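You operate a simulated robot arm through the tools that you are given. There is no shell and no other tool.

You run a simulated robot arm. Do the job below in one go: nothing can be reset, and whatever is moved stays where it is left.

TASK
Switch washer two off and tension its belt into the green.
Fine: read the belt gauge; loosen the red star knob first and tighten it again after.

Only the result counts: the job must be done as asked and must still hold three seconds after the hand-in. Knocking over, shifting, dropping, spilling or breaking anything else fails it.

THE ROBOT
A 7-joint arm with a three-finger gripper, fixed in place. Base frame: the origin is on the floor under the middle of its stand, x ahead of it, y to its left, z up. Units: m, degrees, N and s.
It reaches about 1.342 m from its shoulder. Its first joint turns from -166.0 to 166.0 degrees. Payload 2.69 kg.
The TCP is the grasp point between the finger pads, 0.03 m short of the fingertips. In the tool frame z runs along the fingers and y along their closing line. The gripper opens to 0.128 m; its body begins 0.117 m behind the TCP.
Orientation is told as [roll, pitch, yaw] about the base's x, y, z axes, in that order, counted from this pose: with the fingers straight down and closing along the base's y, the tool's x points along the base's -x, its y along +y and its z along -z.

THE INTERFACE
- The arm moves only by the tool apply_moves. Its arguments are lists of equal length, an entry for each row: "translation": the shift along the base's x, y, z in m, a list of three; "rotation": the turn, a rotation vector about the base's x, y, z in degrees, a list of three. In form: {"translation": [[tx, ty, tz], ...], "rotation": [[rx, ry, rz], ...]}. A call has 1 to 20 rows; each row shifts and turns the commanded pose from where the row before left it. "jaw" is the gripper command, from -1 (fully open) to 1 (shut), values between in proportion, set as the call begins (left out, the last holds). Rows are played at 5 a second. More than 0.05 m and 8.6 degrees between two rows, or a gripper value outside its range, and nothing of the call is played. A pose out of reach is approached as far as the arm can. The call stops where the force on the tool passes 70 N (or 10 N more than at its start, if that is more) or the arm is blocked; 0.2 s more then pass. Each finger travels about 0.127 m/s and halts on what it meets, pressing with about 44 N; the grip force reading is that of the motor and also rises with nothing between the fingers. The clock runs only during rows and for 0.2 s after the last one: add rows that do not move to give the fingers time. It gives the time, the measured TCP pose, the force on the tool (base axes), the opening and the grip force at its end, in the units of the frame above (readings bear some noise), with the torque about the TCP (base axes, N m) and any sound that the robot's microphone picked up.
- Cameras (640 x 400 px; columns grow to the right, rows downward): "scene" is fixed at [0.3993, 0.6485, 1.1277]; the picture's right is [-0.93, -0.38, 0.00], its down [-0.16, 0.41, -0.90] and it looks along [0.34, -0.83, -0.44] (base axes); focal length 358 px, centre (320, 200). "wrist" rides on the gripper at [0.058, 0.054, -0.131] in the tool frame; the picture's right is [-0.68, 0.74, 0.00], its down [-0.62, -0.57, -0.55] and it looks along [-0.40, -0.37, 0.84] (tool axes); focal length 234 px, centre (320, 200). There is no depth. A picture from a camera that has moved, and an enlarged one, comes with that camera's place and axes in the base frame and with its lens.
- grab_frame(camera): a new picture of that camera. It takes no simulated time.
- move_column(by): moves the trunk up (or, below 0, down) by that many m; the arm rides with it, the base frame stays. It gives what a move gives, with no picture.
- enlarge(camera, box): a new picture of the part [left, top, right, bottom] of that camera's present view, enlarged. It takes no simulated time.
- finish_job(): hands the job in; it is judged then, once.

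Nothing tells you positions but the pictures and the camera data. Unless the task says otherwise, let go and move clear before handing in.

The tools are called after "Request:" as a command line: name --argument value ..., lists and objects as JSON in quotes. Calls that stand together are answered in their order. apply_moves: Moves the arm, as the interface text tells. Its arguments: {"type":"object","properties":{"translation":{"type":"array"},"rotation":{"type":"array"},"jaw":{"type":"number"}},"required":["translation","rotation"]} The other tools are called the same way: move_column (by) moves the trunk up or down; grab_frame (camera) takes a picture; enlarge (camera, box) takes an enlarged picture of a part of a camera's view; finish_job () hands the job in.

At the start:

```text
time_s: 0.0
ee_pos: [0.7493, -0.2065, 0.8495]
tool_rot: [0.0, 0.0, 0.0]
wrist_force: [-0.4, -0.1, -0.4]
ft_torque: [0.0, -0.01, -0.02]
width: 0.1279
grip_force: 0.1
trunk travel left (down, up): [-0.025, 0.325]
```

scene: 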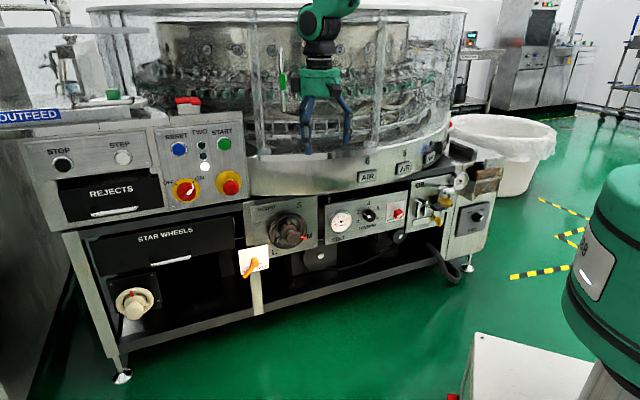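
wrist: 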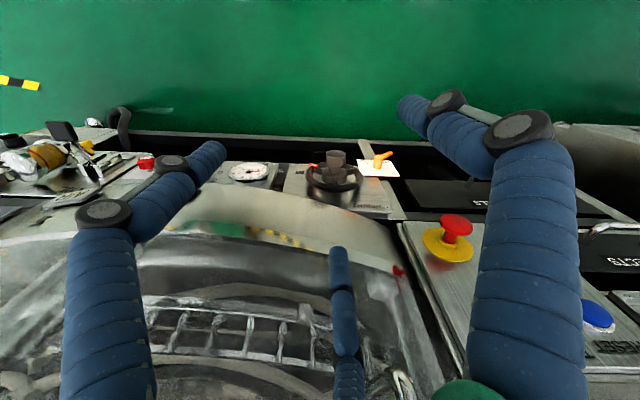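

I see a bottling machine with control panels: a box with reset/two/start buttons, and below it a belt section with a gauge. I'll look closer at the details before moving.

Request:
enlarge --camera "scene" --box '[230, 150, 430, 290]'

Request:
enlarge --camera "scene" --box '[20, 80, 260, 230]'

Request:
enlarge --camera "scene" --box '[380, 130, 520, 270]'

Request:
enlarge --camera "scene" --box '[60, 200, 300, 350]'

```text
2.86 times, centred on (330, 220) of scene
camera zoom: at [0.3993, 0.6485, 1.1277], right [-0.93, -0.38, 0.0], down [-0.16, 0.41, -0.9], along [0.34, -0.83, -0.44], focal length 1024 px, centre (291, 143)
```

zoom: 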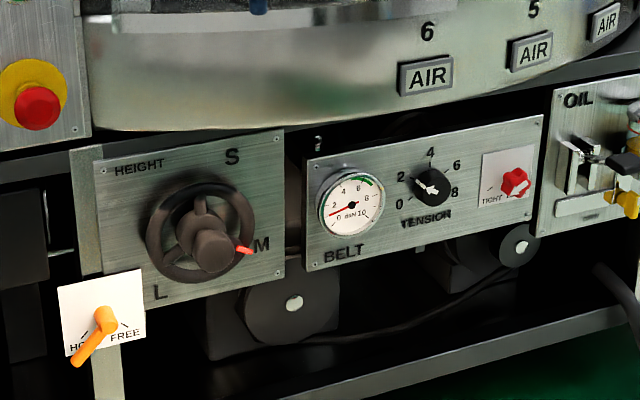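

```text
2.67 times, centred on (140, 155) of scene
camera zoom: at [0.3993, 0.6485, 1.1277], right [-0.93, -0.38, 0.0], down [-0.16, 0.41, -0.9], along [0.34, -0.83, -0.44], focal length 956 px, centre (800, 320)
```

zoom: 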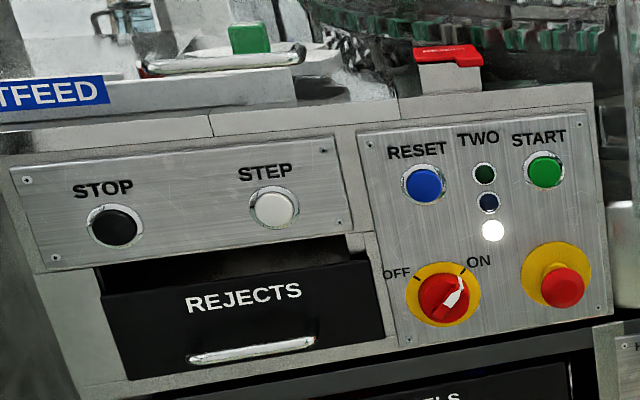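

```text
2.86 times, centred on (450, 200) of scene
camera zoom: at [0.3993, 0.6485, 1.1277], right [-0.93, -0.38, 0.0], down [-0.16, 0.41, -0.9], along [0.34, -0.83, -0.44], focal length 1024 px, centre (-51, 200)
```

zoom: 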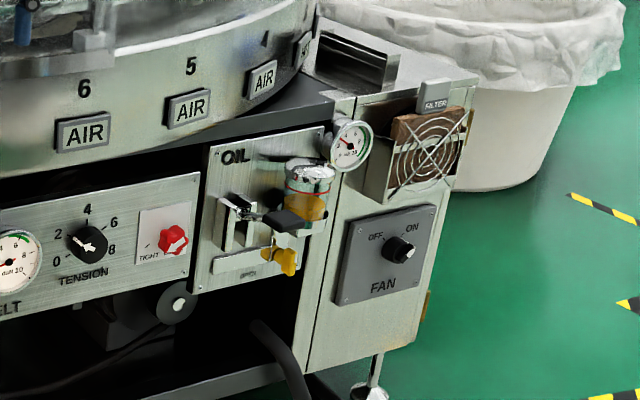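

```text
2.67 times, centred on (180, 275) of scene
camera zoom: at [0.3993, 0.6485, 1.1277], right [-0.93, -0.38, 0.0], down [-0.16, 0.41, -0.9], along [0.34, -0.83, -0.44], focal length 956 px, centre (693, 0)
```

zoom: 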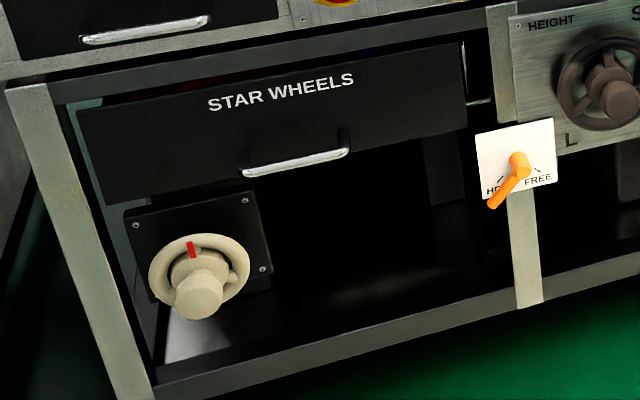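

The machine's front panels face roughly the (-x,+y) direction at about 45°. The OFF/ON switch marked TWO is on the upper box, and the belt gauge, tension knob and red star knob are on the lower panel; I'll zoom in further.

Request:
enlarge --camera "scene" --box '[322, 195, 382, 240]'

Request:
enlarge --camera "scene" --box '[370, 190, 420, 230]'

Request:
enlarge --camera "scene" --box '[155, 120, 250, 210]'

Request:
enlarge --camera "wrist" --box '[100, 120, 420, 260]'

Request:
enlarge --camera "scene" --box '[430, 0, 640, 140]'

```text
8.89 times, centred on (352, 218) of scene
camera zoom: at [0.3993, 0.6485, 1.1277], right [-0.93, -0.38, 0.0], down [-0.16, 0.41, -0.9], along [0.34, -0.83, -0.44], focal length 3186 px, centre (36, 44)
```

zoom: 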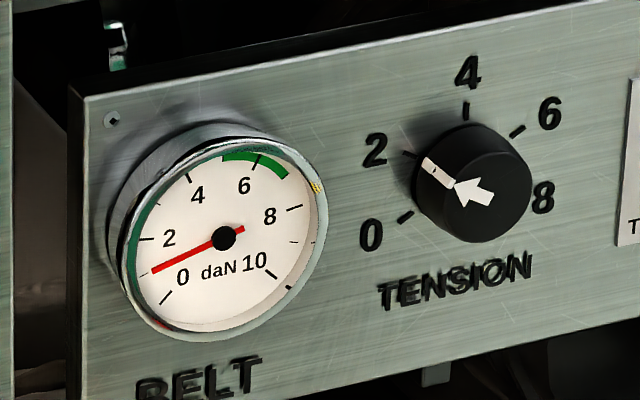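

```text
10.00 times, centred on (395, 210) of scene
camera zoom: at [0.3993, 0.6485, 1.1277], right [-0.93, -0.38, 0.0], down [-0.16, 0.41, -0.9], along [0.34, -0.83, -0.44], focal length 3584 px, centre (-430, 100)
```

zoom: 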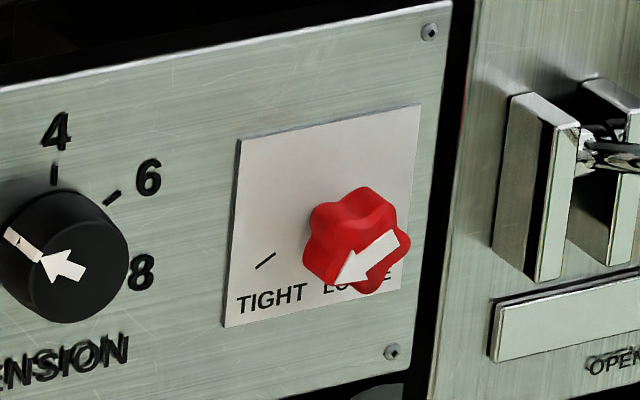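

```text
4.44 times, centred on (202, 165) of scene
camera zoom: at [0.3993, 0.6485, 1.1277], right [-0.93, -0.38, 0.0], down [-0.16, 0.41, -0.9], along [0.34, -0.83, -0.44], focal length 1593 px, centre (842, 356)
```

zoom: 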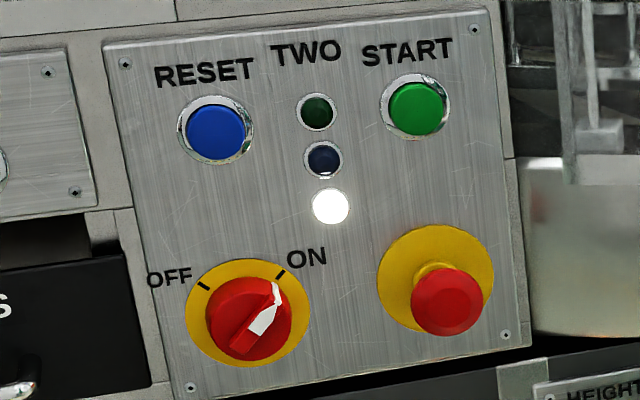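

```text
2.00 times, centred on (260, 190) of wrist
camera zoom: at [0.6902, -0.1536, 0.9807], right [0.68, 0.74, 0.0], down [0.62, -0.57, 0.55], along [0.4, -0.37, -0.84], focal length 468 px, centre (440, 220)
```

zoom: 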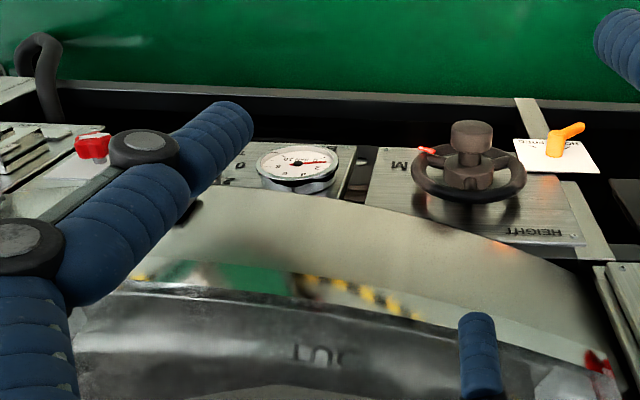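

```text
2.86 times, centred on (535, 70) of scene
camera zoom: at [0.3993, 0.6485, 1.1277], right [-0.93, -0.38, 0.0], down [-0.16, 0.41, -0.9], along [0.34, -0.83, -0.44], focal length 1024 px, centre (-294, 571)
```

zoom: 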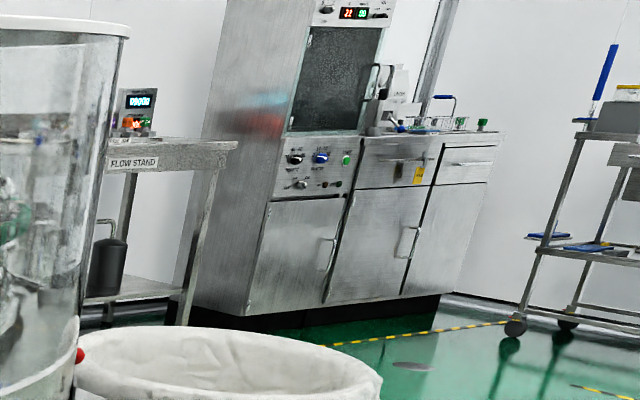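

The switch sits near (1.12, -0.09, 0.69) and the belt gauge near (0.76, -0.44, 0.48), with a panel normal of about (-0.71, 0.71, 0). I'll first back off a little, then test the finger closing in free air and look at how the fingers move.

Request:
apply_moves --translation '[[0.02, 0.04, 0], [0.02, 0.04, 0], [0.03, 0.03, 0], [0.03, 0.03, 0], [0.03, 0.03, 0], [0, 0, 0]]' --rotation '[[0, 0, 0], [0, 0, 0], [0, 0, 0], [0, 0, 0], [0, 0, 0], [0, 0, 0]]' --jaw 0.2

Request:
grab_frame --camera "wrist"

Request:
grab_frame --camera "scene"

```text
time_s: 1.4
ee_pos: [0.8799, -0.0368, 0.8496]
tool_rot: [0.1, 0.0, 0.0]
wrist_force: [-0.5, 0.7, -0.1]
ft_torque: [-0.02, 0.02, 0.03]
width: 0.0512
grip_force: 0.0
trunk travel left (down, up): [-0.025, 0.325]
```

```text
taken
camera wrist: at [0.8208, 0.0177, 0.9805], right [0.68, 0.74, 0.0], down [0.62, -0.57, 0.55], along [0.4, -0.37, -0.84], focal length 234 px, centre (320, 200)
```

wrist: 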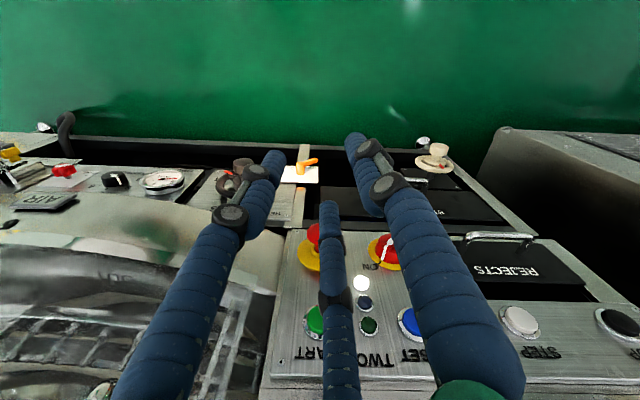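

```text
taken
```

scene: 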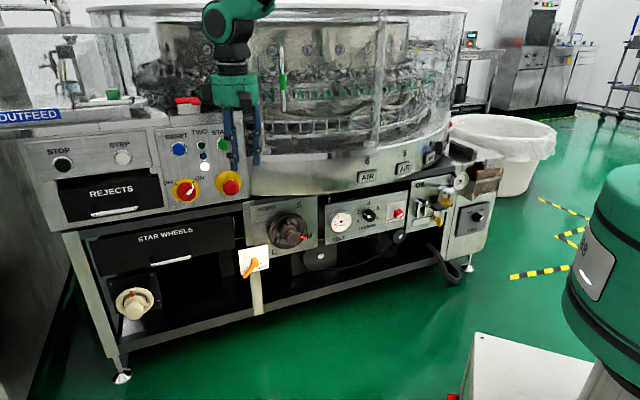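

The jaw mapping is width = 0.064·(1−jaw). I'll take close-ups of this wrist view to triangulate the knobs.

Request:
enlarge --camera "wrist" --box '[0, 130, 200, 255]'

Request:
enlarge --camera "wrist" --box '[280, 200, 460, 312]'

Request:
enlarge --camera "scene" --box '[155, 120, 275, 210]'

```text
3.20 times, centred on (100, 192) of wrist
camera zoom: at [0.8208, 0.0177, 0.9805], right [0.68, 0.74, 0.0], down [0.62, -0.57, 0.55], along [0.4, -0.37, -0.84], focal length 749 px, centre (1024, 224)
```

zoom: 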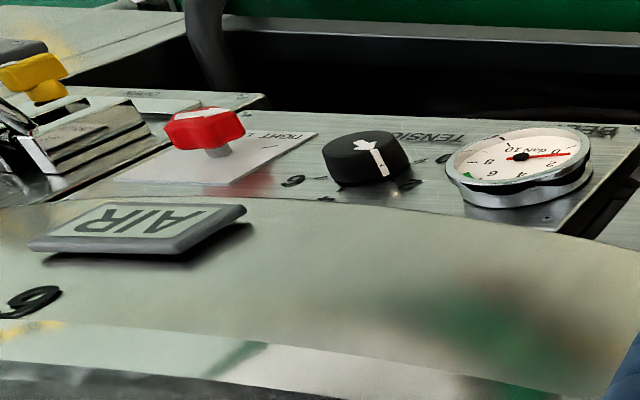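

```text
3.56 times, centred on (370, 256) of wrist
camera zoom: at [0.8208, 0.0177, 0.9805], right [0.68, 0.74, 0.0], down [0.62, -0.57, 0.55], along [0.4, -0.37, -0.84], focal length 833 px, centre (142, 1)
```

zoom: 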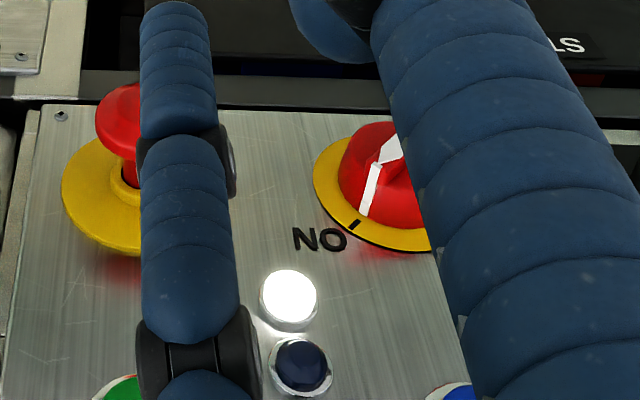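

```text
4.44 times, centred on (215, 165) of scene
camera zoom: at [0.3993, 0.6485, 1.1277], right [-0.93, -0.38, 0.0], down [-0.16, 0.41, -0.9], along [0.34, -0.83, -0.44], focal length 1593 px, centre (787, 356)
```

zoom: 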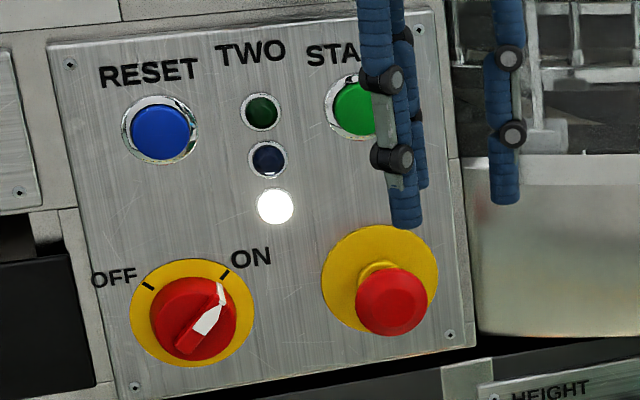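

Triangulated positions: switch centre ≈ (1.130, -0.094, 0.688), tension knob face ≈ (0.675, -0.523, 0.476), star knob face ≈ (0.578, -0.599, 0.463), with the panel plane at n·P ≈ -0.867. Next I swing the hand to point horizontally at the switch, staying about 0.2 m off it.

Request:
apply_moves --translation '[[0.0099, 0.0076, -0.0147], [0.0099, 0.0076, -0.0147], [0.0099, 0.0076, -0.0147], [0.0099, 0.0076, -0.0147], [0.0099, 0.0076, -0.0147], [0.0099, 0.0076, -0.0147], [0.0099, 0.0076, -0.0147], [0.0099, 0.0076, -0.0147], [0.0099, 0.0076, -0.0147], [0.0099, 0.0076, -0.0147], [0.0099, 0.0076, -0.0147]]' --rotation '[[-5.785, -5.785, 0], [-5.785, -5.785, 0], [-5.785, -5.785, 0], [-5.785, -5.785, 0], [-5.785, -5.785, 0], [-5.785, -5.785, 0], [-5.785, -5.785, 0], [-5.785, -5.785, 0], [-5.785, -5.785, 0], [-5.785, -5.785, 0], [-5.785, -5.785, 0]]' --jaw -0.3

Request:
grab_frame --camera "wrist"

Request:
grab_frame --camera "scene"

```text
time_s: 3.8
ee_pos: [0.9878, 0.0456, 0.69]
tool_rot: [-90.4, -45.2, 45.3]
wrist_force: [-0.5, -1.1, 1.4]
ft_torque: [0.1, 0.11, -0.02]
width: 0.0832
grip_force: 0.1
trunk travel left (down, up): [-0.025, 0.325]
```

```text
taken
camera wrist: at [0.8931, 0.1364, 0.6097], right [0.71, 0.71, -0.04], down [-0.37, 0.41, 0.83], along [0.6, -0.57, 0.55], focal length 234 px, centre (320, 200)
```

wrist: 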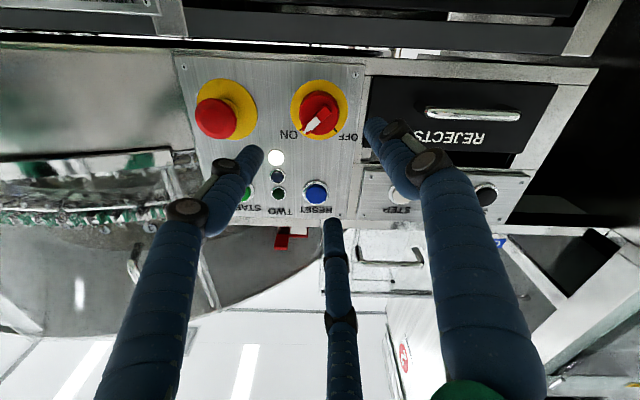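

```text
taken
```

scene: 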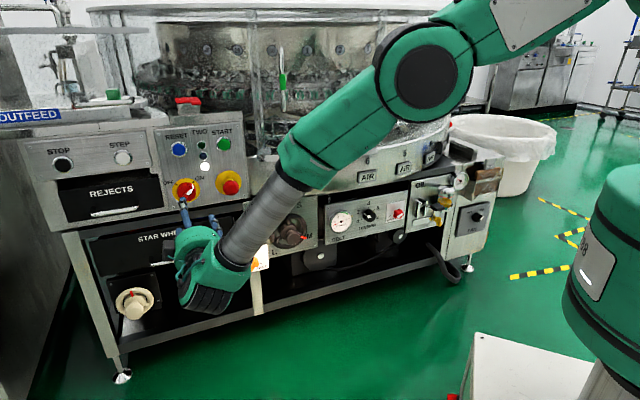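

The hand now points at the switch from about 0.2 m. I'll zoom in on the switch to see its shape and fine alignment.

Request:
enlarge --camera "wrist" --box '[260, 60, 400, 148]'

Request:
enlarge --camera "scene" --box '[150, 160, 270, 235]'

```text
4.55 times, centred on (330, 104) of wrist
camera zoom: at [0.8931, 0.1364, 0.6097], right [0.71, 0.71, -0.04], down [-0.37, 0.41, 0.83], along [0.6, -0.57, 0.55], focal length 1064 px, centre (274, 636)
```

zoom: 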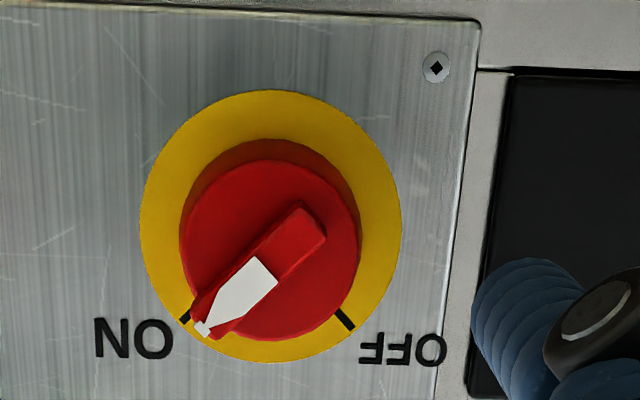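

```text
5.33 times, centred on (210, 198) of scene
camera zoom: at [0.3993, 0.6485, 1.1277], right [-0.93, -0.38, 0.0], down [-0.16, 0.41, -0.9], along [0.34, -0.83, -0.44], focal length 1912 px, centre (907, 213)
```

zoom: 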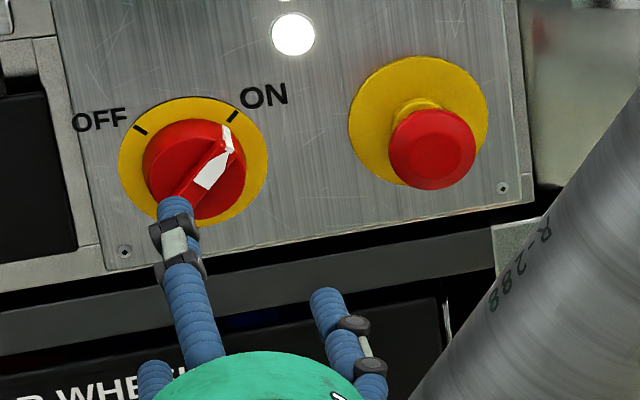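

The switch is a red cylinder with a ridge pointing to ON, with the OFF tick 90° counter-clockwise. It lies about 8 mm below my tool axis; I'll lower slightly and advance with the fingers around it, stopping short first.

Request:
apply_moves --translation '[[0.0, 0.0, -0.008], [0.0212, -0.0212, 0], [0.0212, -0.0212, 0], [0.0212, -0.0212, 0], [0.0141, -0.0141, 0], [0, 0, 0]]' --rotation '[[0, 0, 0], [0, 0, 0], [0, 0, 0], [0, 0, 0], [0, 0, 0], [0, 0, 0]]' --jaw -0.35

Request:
grab_frame --camera "wrist"

Request:
enlarge --camera "scene" --box '[130, 130, 270, 230]'

```text
time_s: 5.2
ee_pos: [1.0643, -0.0316, 0.6807]
tool_rot: [-90.2, -45.0, 45.1]
wrist_force: [-0.9, -0.8, 1.6]
ft_torque: [0.01, -0.01, 0.02]
width: 0.0864
grip_force: 0.1
trunk travel left (down, up): [-0.025, 0.325]
```

```text
taken
camera wrist: at [0.9695, 0.059, 0.6009], right [0.71, 0.71, -0.04], down [-0.36, 0.41, 0.83], along [0.61, -0.57, 0.55], focal length 234 px, centre (320, 200)
```

wrist: 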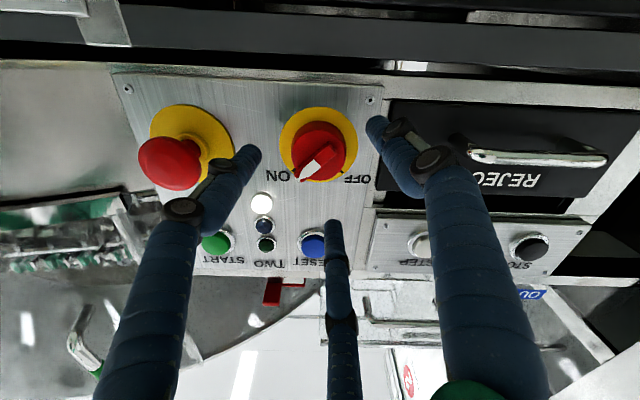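

```text
4.00 times, centred on (200, 180) of scene
camera zoom: at [0.3993, 0.6485, 1.1277], right [-0.93, -0.38, 0.0], down [-0.16, 0.41, -0.9], along [0.34, -0.83, -0.44], focal length 1434 px, centre (800, 280)
```

zoom: 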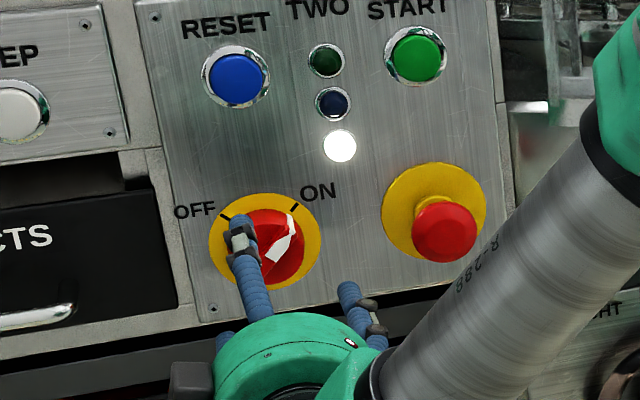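

Request:
enlarge --camera "wrist" --box '[250, 90, 390, 178]'

```text
4.55 times, centred on (320, 134) of wrist
camera zoom: at [0.9695, 0.059, 0.6009], right [0.71, 0.71, -0.04], down [-0.36, 0.41, 0.83], along [0.61, -0.57, 0.55], focal length 1064 px, centre (320, 500)
```

zoom: 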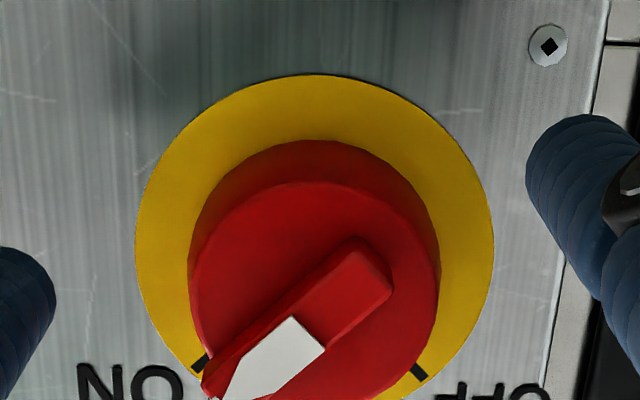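

Red body is about 0.05 m across and 0.03 m tall, well aligned with the tool axis. I'll advance the last 5 cm, then close on it.

Request:
apply_moves --translation '[[0.0115, -0.013, -0.001], [0.0125, -0.0125, 0], [0.0125, -0.0125, 0], [0, 0, 0]]' --rotation '[[0, 0, 0], [0, 0, 0], [0, 0, 0], [0, 0, 0]]'

Request:
grab_frame --camera "wrist"

Request:
enlarge --camera "scene" --box '[130, 130, 270, 230]'

```text
time_s: 6.2
ee_pos: [1.1023, -0.0693, 0.6801]
tool_rot: [-90.1, -45.0, 45.0]
wrist_force: [-0.7, 1.1, 0.2]
ft_torque: [0.01, 0.02, 0.02]
width: 0.0864
grip_force: 0.1
trunk travel left (down, up): [-0.025, 0.325]
```

```text
taken
camera wrist: at [1.0061, 0.0209, 0.5996], right [0.71, 0.71, -0.04], down [-0.36, 0.41, 0.83], along [0.61, -0.57, 0.55], focal length 234 px, centre (320, 200)
```

wrist: 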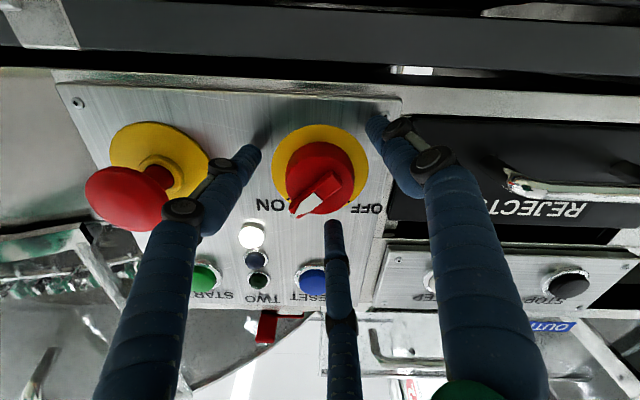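

```text
4.00 times, centred on (200, 180) of scene
camera zoom: at [0.3993, 0.6485, 1.1277], right [-0.93, -0.38, 0.0], down [-0.16, 0.41, -0.9], along [0.34, -0.83, -0.44], focal length 1434 px, centre (800, 280)
```

zoom: 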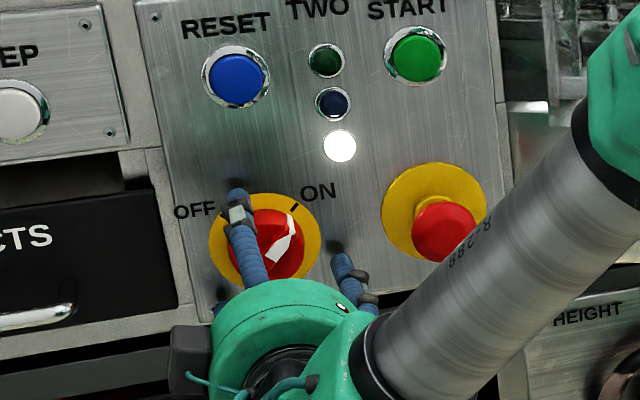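

Fingers surround the switch with clearance to the E-stop. Closing on it now.

Request:
apply_moves --translation '[[0, 0, 0], [0, 0, 0], [0, 0, 0], [0, 0, 0]]' --rotation '[[0, 0, 0], [0, 0, 0], [0, 0, 0], [0, 0, 0]]' --jaw 1

Request:
grab_frame --camera "wrist"

Request:
enlarge --camera "scene" --box '[130, 130, 270, 230]'

```text
time_s: 7.2
ee_pos: [1.1021, -0.0683, 0.6856]
tool_rot: [-90.5, -45.2, 45.4]
wrist_force: [-3.5, 4.5, 29.4]
ft_torque: [-0.86, -0.6, -0.14]
width: 0.0514
grip_force: 44.4
trunk travel left (down, up): [-0.025, 0.325]
```

```text
taken
camera wrist: at [1.0072, 0.0214, 0.6046], right [0.71, 0.71, -0.04], down [-0.37, 0.41, 0.83], along [0.6, -0.57, 0.55], focal length 234 px, centre (320, 200)
```

wrist: 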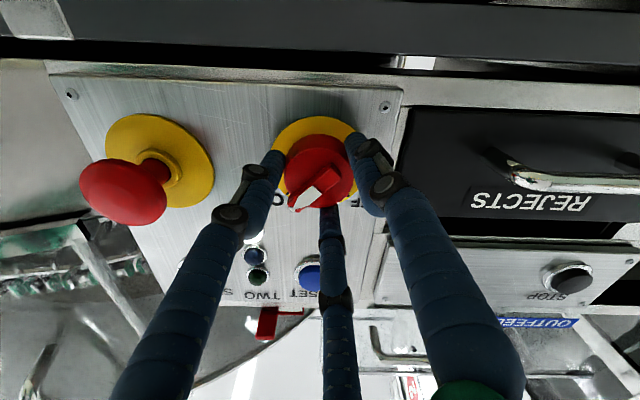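

```text
4.00 times, centred on (200, 180) of scene
camera zoom: at [0.3993, 0.6485, 1.1277], right [-0.93, -0.38, 0.0], down [-0.16, 0.41, -0.9], along [0.34, -0.83, -0.44], focal length 1434 px, centre (800, 280)
```

zoom: 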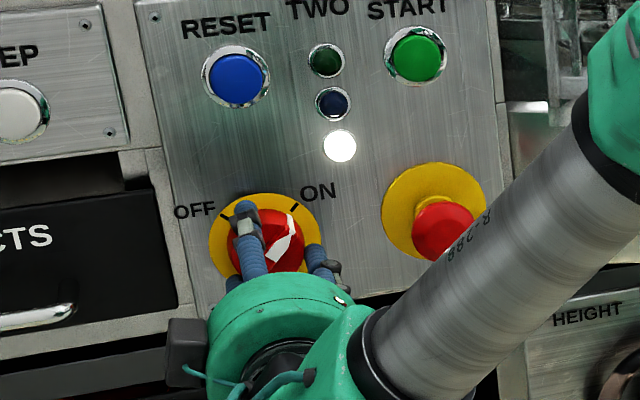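

Gripped (0.051 m); the hand was pulled up about 5 mm, so I'll relieve that and begin turning counter-clockwise.

Request:
apply_moves --translation '[[0, 0, 0.005], [0, 0, 0.001], [0, 0, 0], [0, 0, 0], [0, 0, 0], [0, 0, 0], [0, 0, 0]]' --rotation '[[0, 0, 0], [0, 0, 0], [-4.2, 4.2, 0], [-5.785, 5.785, 0], [-5.785, 5.785, 0], [-5.785, 5.785, 0], [0, 0, 0]]'

Request:
enlarge --camera "scene" --box '[130, 130, 270, 230]'

Request:
grab_frame --camera "wrist"

```text
time_s: 8.8
ee_pos: [1.1013, -0.0687, 0.6855]
tool_rot: [-90.1, -14.4, 45.1]
wrist_force: [5.3, 3.6, 13.9]
ft_torque: [-0.31, -0.31, 0.19]
width: 0.0507
grip_force: 45.0
trunk travel left (down, up): [-0.025, 0.325]
```

```text
4.00 times, centred on (200, 180) of scene
camera zoom: at [0.3993, 0.6485, 1.1277], right [-0.93, -0.38, 0.0], down [-0.16, 0.41, -0.9], along [0.34, -0.83, -0.44], focal length 1434 px, centre (800, 280)
```

zoom: 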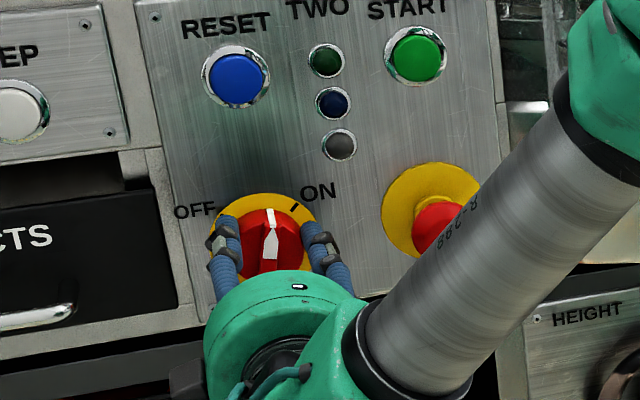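

```text
taken
camera wrist: at [0.9778, -0.0072, 0.6186], right [0.59, 0.59, -0.54], down [-0.07, 0.71, 0.7], along [0.8, -0.38, 0.46], focal length 234 px, centre (320, 200)
```

wrist: 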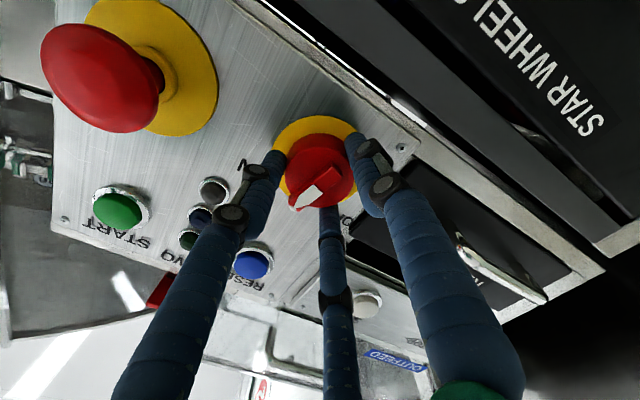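

The switch is following and the white lamp went out already. I'll continue the remaining 60°.

Request:
apply_moves --translation '[[0, 0, 0], [0, 0, 0], [0, 0, 0], [0, 0, 0], [0, 0, 0], [0, 0, 0], [0, 0, 0], [0, 0, 0]]' --rotation '[[-6.01, 6.01, 0], [-6.01, 6.01, 0], [-6.01, 6.01, 0], [-6.01, 6.01, 0], [-6.01, 6.01, 0], [-6.01, 6.01, 0], [-6.01, 6.01, 0], [0, 0, 0]]'

Request:
enlarge --camera "scene" --box '[130, 130, 270, 230]'

Request:
grab_frame --camera "wrist"

Request:
grab_frame --camera "scene"

```text
time_s: 10.6
ee_pos: [1.1003, -0.0685, 0.686]
tool_rot: [-90.0, 45.0, 45.0]
wrist_force: [-17.6, 6.9, 13.8]
ft_torque: [-0.22, -0.31, -0.35]
width: 0.0511
grip_force: 44.9
trunk travel left (down, up): [-0.025, 0.325]
```

```text
4.00 times, centred on (200, 180) of scene
camera zoom: at [0.3993, 0.6485, 1.1277], right [-0.93, -0.38, 0.0], down [-0.16, 0.41, -0.9], along [0.34, -0.83, -0.44], focal length 1434 px, centre (800, 280)
```

zoom: 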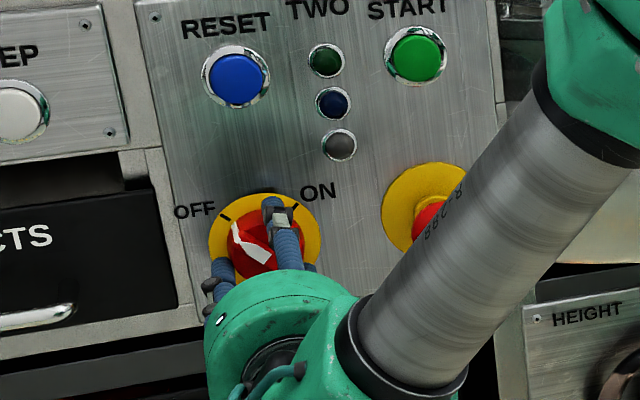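

```text
taken
camera wrist: at [0.9521, -0.0328, 0.6889], right [-0.03, -0.03, -1.0], down [0.2, 0.98, -0.04], along [0.98, -0.2, -0.02], focal length 234 px, centre (320, 200)
```

wrist: 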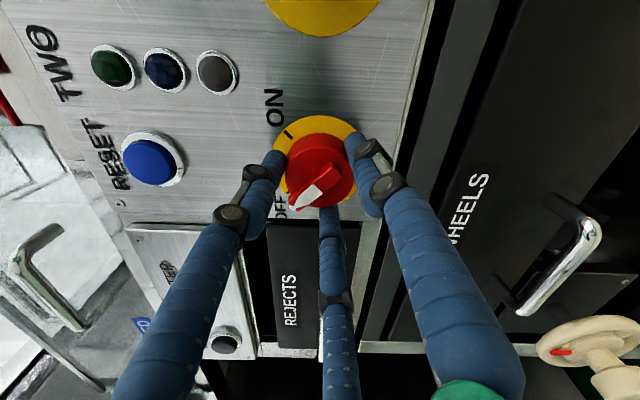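

```text
taken
```

scene: 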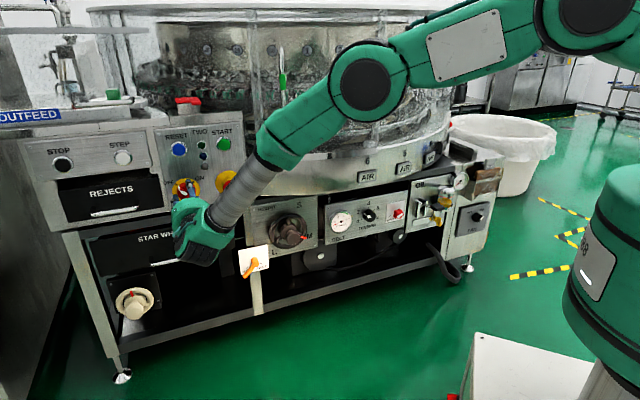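

The pointer is at OFF and the running lamp is out. I'll open, back away and check it stays.

Request:
apply_moves --translation '[[0, 0, 0], [0, 0, 0], [0, 0, 0]]' --rotation '[[0, 0, 0], [0, 0, 0], [0, 0, 0]]' --jaw -0.35

Request:
enlarge --camera "wrist" --box '[240, 80, 400, 220]'

Request:
enlarge --camera "scene" --box '[130, 130, 270, 230]'

```text
time_s: 11.4
ee_pos: [1.103, -0.0693, 0.6847]
tool_rot: [-90.1, 45.0, 45.0]
wrist_force: [0.2, 0.6, -0.5]
ft_torque: [0.03, 0.01, -0.01]
width: 0.0864
grip_force: 0.0
trunk travel left (down, up): [-0.025, 0.325]
```

```text
2.86 times, centred on (320, 150) of wrist
camera zoom: at [0.9531, -0.0331, 0.6878], right [-0.03, -0.03, -1.0], down [0.2, 0.98, -0.04], along [0.98, -0.2, -0.02], focal length 669 px, centre (320, 343)
```

zoom: 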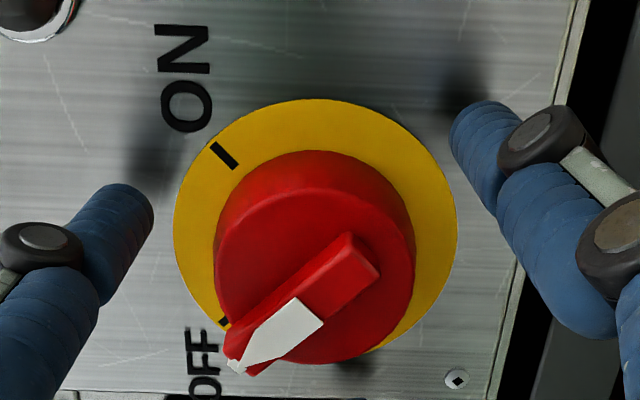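

```text
4.00 times, centred on (200, 180) of scene
camera zoom: at [0.3993, 0.6485, 1.1277], right [-0.93, -0.38, 0.0], down [-0.16, 0.41, -0.9], along [0.34, -0.83, -0.44], focal length 1434 px, centre (800, 280)
```

zoom: 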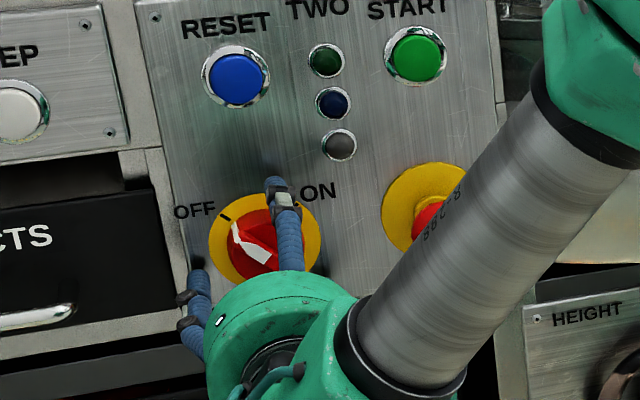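

Switch is at OFF and stable after release. Now I back straight out.

Request:
apply_moves --translation '[[-0.0212, 0.0212, 0], [-0.0283, 0.0283, 0], [-0.0283, 0.0283, 0], [-0.0283, 0.0283, 0]]' --rotation '[[0, 0, 0], [0, 0, 0], [0, 0, 0], [0, 0, 0]]'

Request:
grab_frame --camera "scene"

Request:
enlarge --camera "scene" --box '[150, 120, 250, 210]'

Request:
enlarge --camera "scene" --box '[320, 190, 420, 250]'

```text
time_s: 12.4
ee_pos: [0.9961, 0.0376, 0.6855]
tool_rot: [-90.0, 44.9, 45.1]
wrist_force: [-0.9, -1.0, 0.1]
ft_torque: [-0.01, 0.03, 0.03]
width: 0.0866
grip_force: 0.0
trunk travel left (down, up): [-0.025, 0.325]
```

```text
taken
```

scene: 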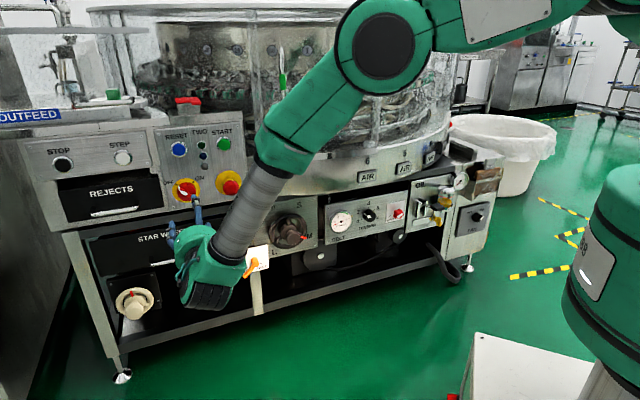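

```text
4.44 times, centred on (200, 165) of scene
camera zoom: at [0.3993, 0.6485, 1.1277], right [-0.93, -0.38, 0.0], down [-0.16, 0.41, -0.9], along [0.34, -0.83, -0.44], focal length 1593 px, centre (853, 356)
```

zoom: 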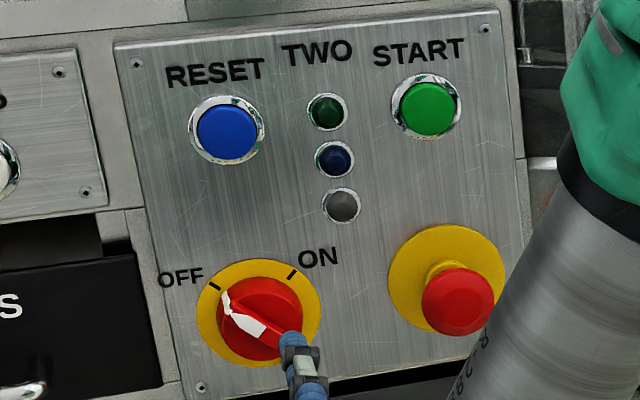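

```text
6.40 times, centred on (370, 220) of scene
camera zoom: at [0.3993, 0.6485, 1.1277], right [-0.93, -0.38, 0.0], down [-0.16, 0.41, -0.9], along [0.34, -0.83, -0.44], focal length 2294 px, centre (0, 72)
```

zoom: 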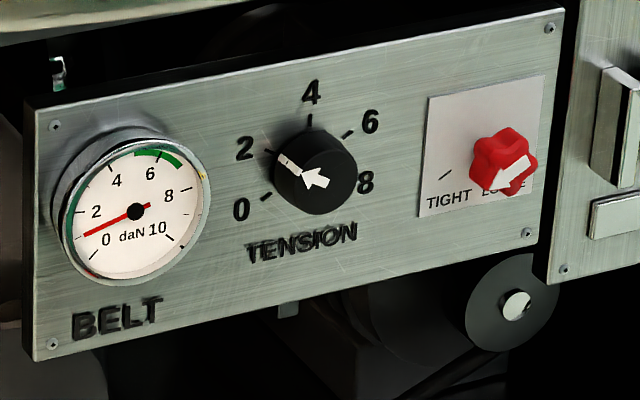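

Washer two's switch is confirmed OFF. Now I travel along the front of the machine toward the belt panel in stages, rotating the hand back to its start roll meanwhile.

Request:
apply_moves --translation '[[-0.0284, -0.0302, -0.0124], [-0.0284, -0.0302, -0.0124], [-0.0284, -0.0302, -0.0124], [-0.0284, -0.0302, -0.0124], [-0.0284, -0.0302, -0.0124], [-0.0284, -0.0302, -0.0124], [-0.0284, -0.0302, -0.0124]]' --rotation '[[3.536, -3.536, 0], [3.536, -3.536, 0], [3.536, -3.536, 0], [3.536, -3.536, 0], [3.536, -3.536, 0], [3.536, -3.536, 0], [3.536, -3.536, 0]]'

Request:
grab_frame --camera "scene"

Request:
grab_frame --camera "wrist"

```text
time_s: 14.0
ee_pos: [0.7977, -0.1736, 0.5992]
tool_rot: [-90.1, 9.8, 45.0]
wrist_force: [1.5, 0.3, 0.5]
ft_torque: [0.03, 0.03, -0.01]
width: 0.0865
grip_force: 0.0
trunk travel left (down, up): [-0.025, 0.325]
```

```text
taken
```

scene: 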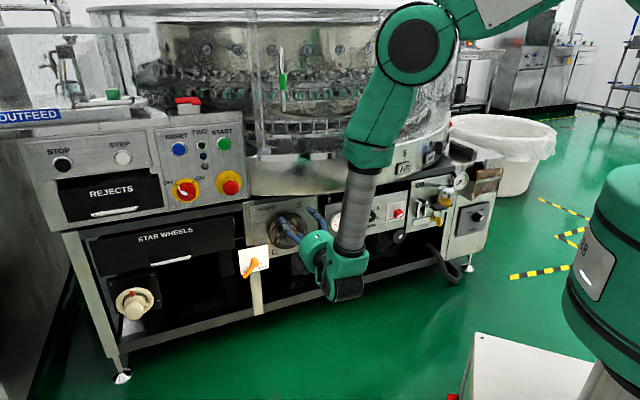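

```text
taken
camera wrist: at [0.657, -0.1282, 0.5567], right [0.38, 0.38, -0.84], down [0.11, 0.89, 0.45], along [0.92, -0.26, 0.3], focal length 234 px, centre (320, 200)
```

wrist: 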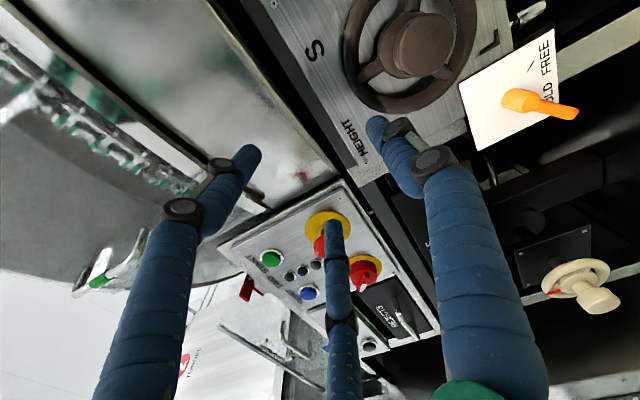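

Request:
apply_moves --translation '[[-0.0285, -0.0302, -0.0124], [-0.0285, -0.0302, -0.0124], [-0.0285, -0.0302, -0.0124], [-0.0285, -0.0302, -0.0124], [-0.0285, -0.0302, -0.0124], [-0.0285, -0.0302, -0.0124]]' --rotation '[[3.536, -3.536, 0], [3.536, -3.536, 0], [3.536, -3.536, 0], [3.536, -3.536, 0], [3.536, -3.536, 0], [3.536, -3.536, 0]]'

Request:
grab_frame --camera "scene"

Request:
grab_frame --camera "wrist"

```text
time_s: 15.4
ee_pos: [0.6266, -0.3567, 0.5241]
tool_rot: [-90.0, -20.3, 45.0]
wrist_force: [0.3, -0.1, -0.1]
ft_torque: [0.01, 0.01, -0.04]
width: 0.0865
grip_force: 0.0
trunk travel left (down, up): [-0.025, 0.325]
```

```text
taken
```

scene: 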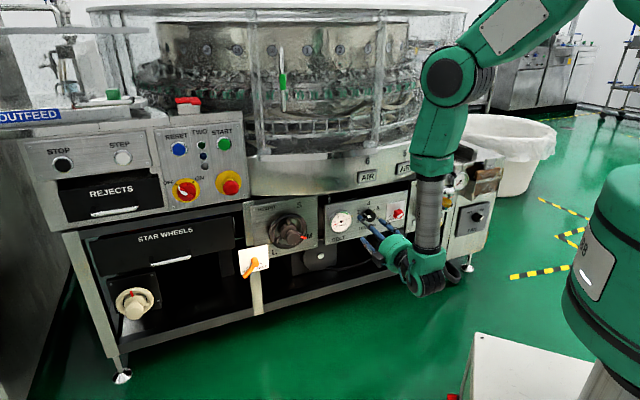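

```text
taken
camera wrist: at [0.5074, -0.2891, 0.4532], right [0.63, 0.63, -0.46], down [-0.12, 0.66, 0.74], along [0.77, -0.41, 0.49], focal length 234 px, centre (320, 200)
```

wrist: 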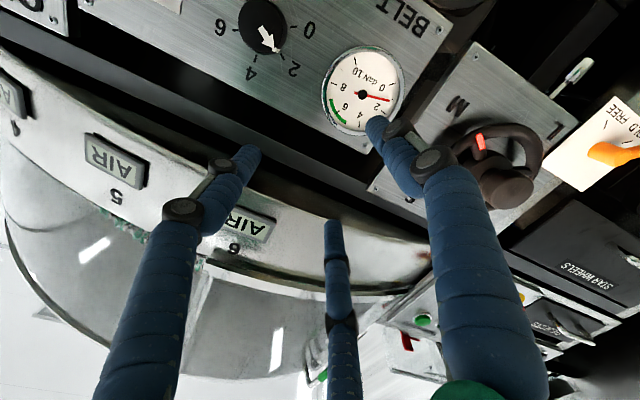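

Request:
enlarge --camera "wrist" --box '[310, 40, 420, 140]'

Request:
enlarge --camera "wrist" --box '[190, 0, 340, 100]'

```text
4.00 times, centred on (365, 90) of wrist
camera zoom: at [0.5074, -0.2891, 0.4532], right [0.63, 0.63, -0.46], down [-0.12, 0.66, 0.74], along [0.77, -0.41, 0.49], focal length 937 px, centre (140, 640)
```

zoom: 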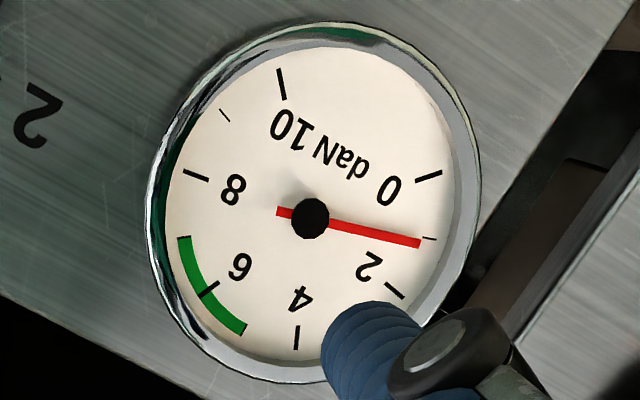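

```text
4.00 times, centred on (265, 50) of wrist
camera zoom: at [0.5074, -0.2891, 0.4532], right [0.63, 0.63, -0.46], down [-0.12, 0.66, 0.74], along [0.77, -0.41, 0.49], focal length 937 px, centre (540, 800)
```

zoom: 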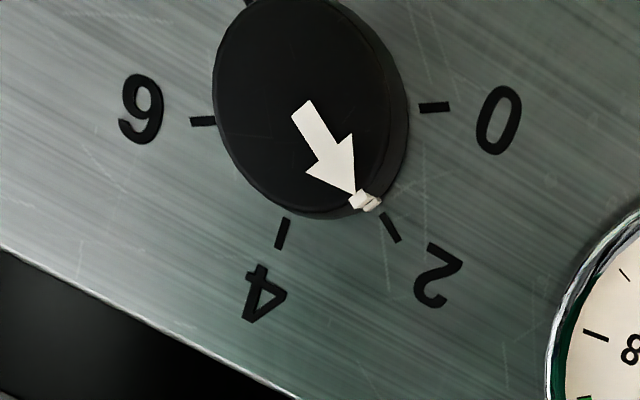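

The gauge reads about 1 with the green band from about 5 to 7; the tension knob is at 2. I continue to a standoff in front of the red star knob.

Request:
apply_moves --translation '[[-0.0284, -0.0297, -0.0122], [-0.0284, -0.0297, -0.0122], [-0.0284, -0.0297, -0.0122], [-0.0284, -0.0297, -0.0122], [-0.0284, -0.0297, -0.0122], [0, 0, 0]]' --rotation '[[3.493, -3.493, 0], [3.493, -3.493, 0], [3.493, -3.493, 0], [3.493, -3.493, 0], [3.493, -3.493, 0], [0, 0, 0]]' --jaw -0.2

Request:
grab_frame --camera "scene"

Request:
grab_frame --camera "wrist"

```text
time_s: 16.8
ee_pos: [0.5152, -0.3878, 0.4775]
tool_rot: [-90.1, -44.8, 43.4]
wrist_force: [-0.8, 0.4, -0.1]
ft_torque: [0.02, 0.04, 0.01]
width: 0.0769
grip_force: 0.0
out of reach, approached as far as the arm can: row 2, 3, 4, 5
trunk travel left (down, up): [-0.025, 0.325]
```

```text
taken
```

scene: 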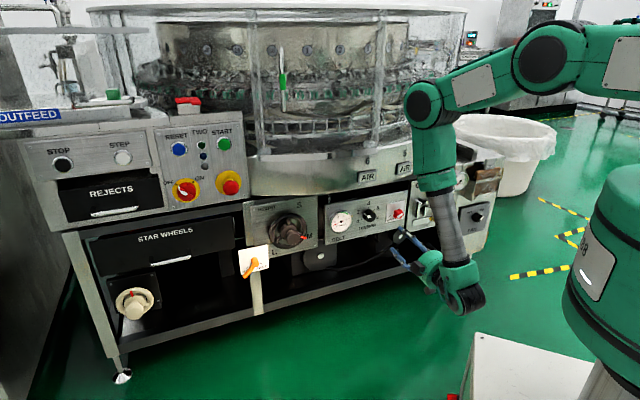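

```text
taken
camera wrist: at [0.4216, -0.2945, 0.3977], right [0.73, 0.69, -0.05], down [-0.35, 0.43, 0.83], along [0.59, -0.59, 0.55], focal length 234 px, centre (320, 200)
```

wrist: 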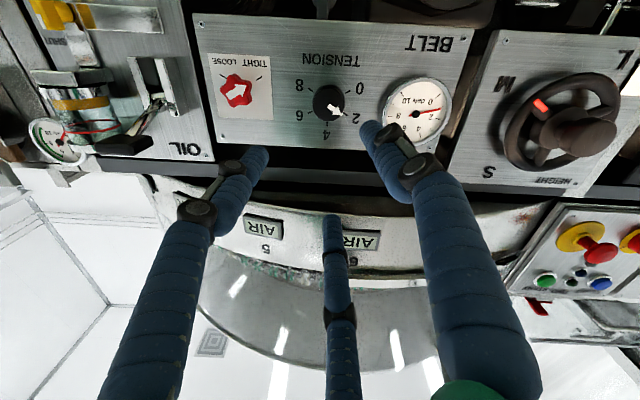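

The arm couldn't quite reach that standoff. Before proceeding I'll look closely at the star knob from here.

Request:
enlarge --camera "wrist" --box '[190, 30, 310, 130]'

Request:
enlarge --camera "wrist" --box '[20, 0, 230, 170]'

Request:
apply_moves --translation '[[0, 0, 0]]' --rotation '[[0, 0, 0]]'

```text
4.00 times, centred on (250, 80) of wrist
camera zoom: at [0.4216, -0.2945, 0.3977], right [0.73, 0.69, -0.05], down [-0.35, 0.43, 0.83], along [0.59, -0.59, 0.55], focal length 937 px, centre (600, 680)
```

zoom: 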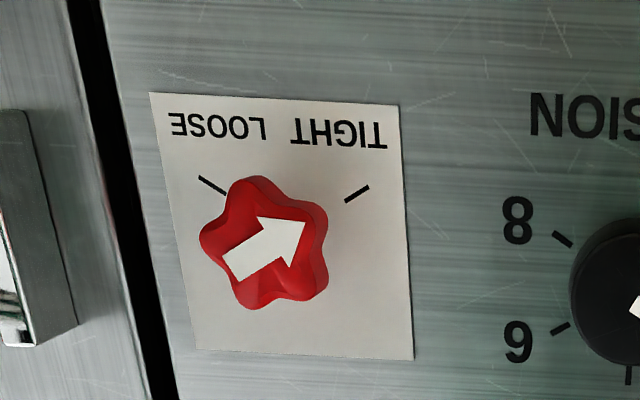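

```text
2.35 times, centred on (125, 85) of wrist
camera zoom: at [0.4216, -0.2945, 0.3977], right [0.73, 0.69, -0.05], down [-0.35, 0.43, 0.83], along [0.59, -0.59, 0.55], focal length 551 px, centre (779, 471)
```

zoom: 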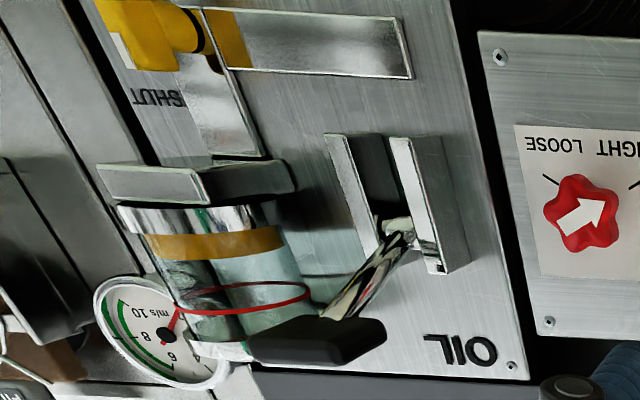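

```text
time_s: 17.2
ee_pos: [0.5146, -0.3867, 0.4776]
tool_rot: [-90.1, -44.7, 43.4]
wrist_force: [0.2, 0.2, 0.4]
ft_torque: [0.01, 0.01, 0.01]
width: 0.0767
grip_force: 0.1
trunk travel left (down, up): [-0.025, 0.325]
```

The star knob's arrow is at TIGHT, with LOOSE about 110° counter-clockwise through the bottom. I'll test with a small move toward the panel to learn where the commanded pose sits.

Request:
apply_moves --translation '[[0.01, -0.01, 0], [0, 0, 0]]' --rotation '[[0, 0, 0], [0, 0, 0]]'

```text
time_s: 17.8
ee_pos: [0.5311, -0.3843, 0.4766]
tool_rot: [-90.1, -44.7, 44.3]
wrist_force: [-0.2, -0.1, -0.1]
ft_torque: [-0.02, 0.01, 0.03]
width: 0.0769
grip_force: 0.0
out of reach, approached as far as the arm can: row 1
trunk travel left (down, up): [-0.025, 0.325]
```

Request:
apply_moves --translation '[[0.0212, -0.0212, 0], [0.0212, -0.0212, 0], [0, 0, 0]]' --rotation '[[0, 0, 0], [0, 0, 0], [0, 0, 0]]'

Request:
grab_frame --camera "scene"

```text
time_s: 18.6
ee_pos: [0.5823, -0.4095, 0.4776]
tool_rot: [-90.1, -44.8, 44.5]
wrist_force: [0.8, -0.2, 0.2]
ft_torque: [-0.02, 0.01, 0.02]
width: 0.0768
grip_force: 0.1
out of reach, approached as far as the arm can: row 1, 2
trunk travel left (down, up): [-0.025, 0.325]
```

```text
taken
```

scene: 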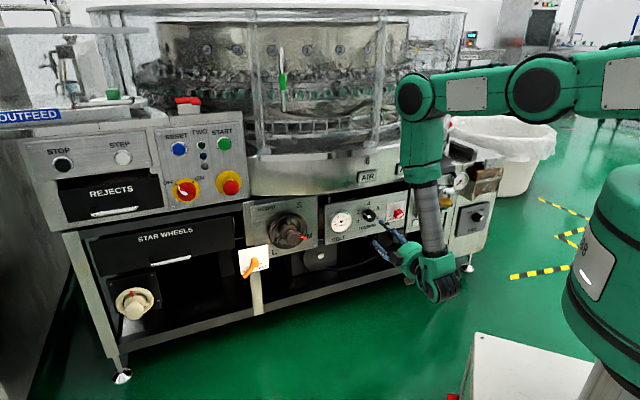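

The arm stalls sideways here, probably a joint limit tied to the hand's roll. I'll roll the hand back toward the middle and see if it reaches further.

Request:
apply_moves --translation '[[0, 0, 0], [0, 0, 0], [0, 0, 0], [0, 0, 0]]' --rotation '[[-5.657, 5.657, 0], [-5.657, 5.657, 0], [-5.657, 5.657, 0], [0, 0, 0]]'

```text
time_s: 19.6
ee_pos: [0.5833, -0.4075, 0.4788]
tool_rot: [-90.1, -20.7, 44.6]
wrist_force: [-0.5, 0.0, 0.1]
ft_torque: [0.04, 0.01, -0.02]
width: 0.0768
grip_force: 0.1
trunk travel left (down, up): [-0.025, 0.325]
```

Position holds, so the commanded pose follows the reached one. Now I try a small sideways step at this roll.

Request:
apply_moves --translation '[[-0.005, -0.03, 0], [-0.005, -0.03, 0], [0, 0, 0]]' --rotation '[[0, 0, 0], [0, 0, 0], [0, 0, 0]]'

```text
time_s: 20.4
ee_pos: [0.5881, -0.4116, 0.4776]
tool_rot: [-90.1, -20.7, 44.5]
wrist_force: [0.0, -0.2, 0.2]
ft_torque: [0.0, 0.0, -0.02]
width: 0.077
grip_force: 0.0
out of reach, approached as far as the arm can: row 1, 2
trunk travel left (down, up): [-0.025, 0.325]
```

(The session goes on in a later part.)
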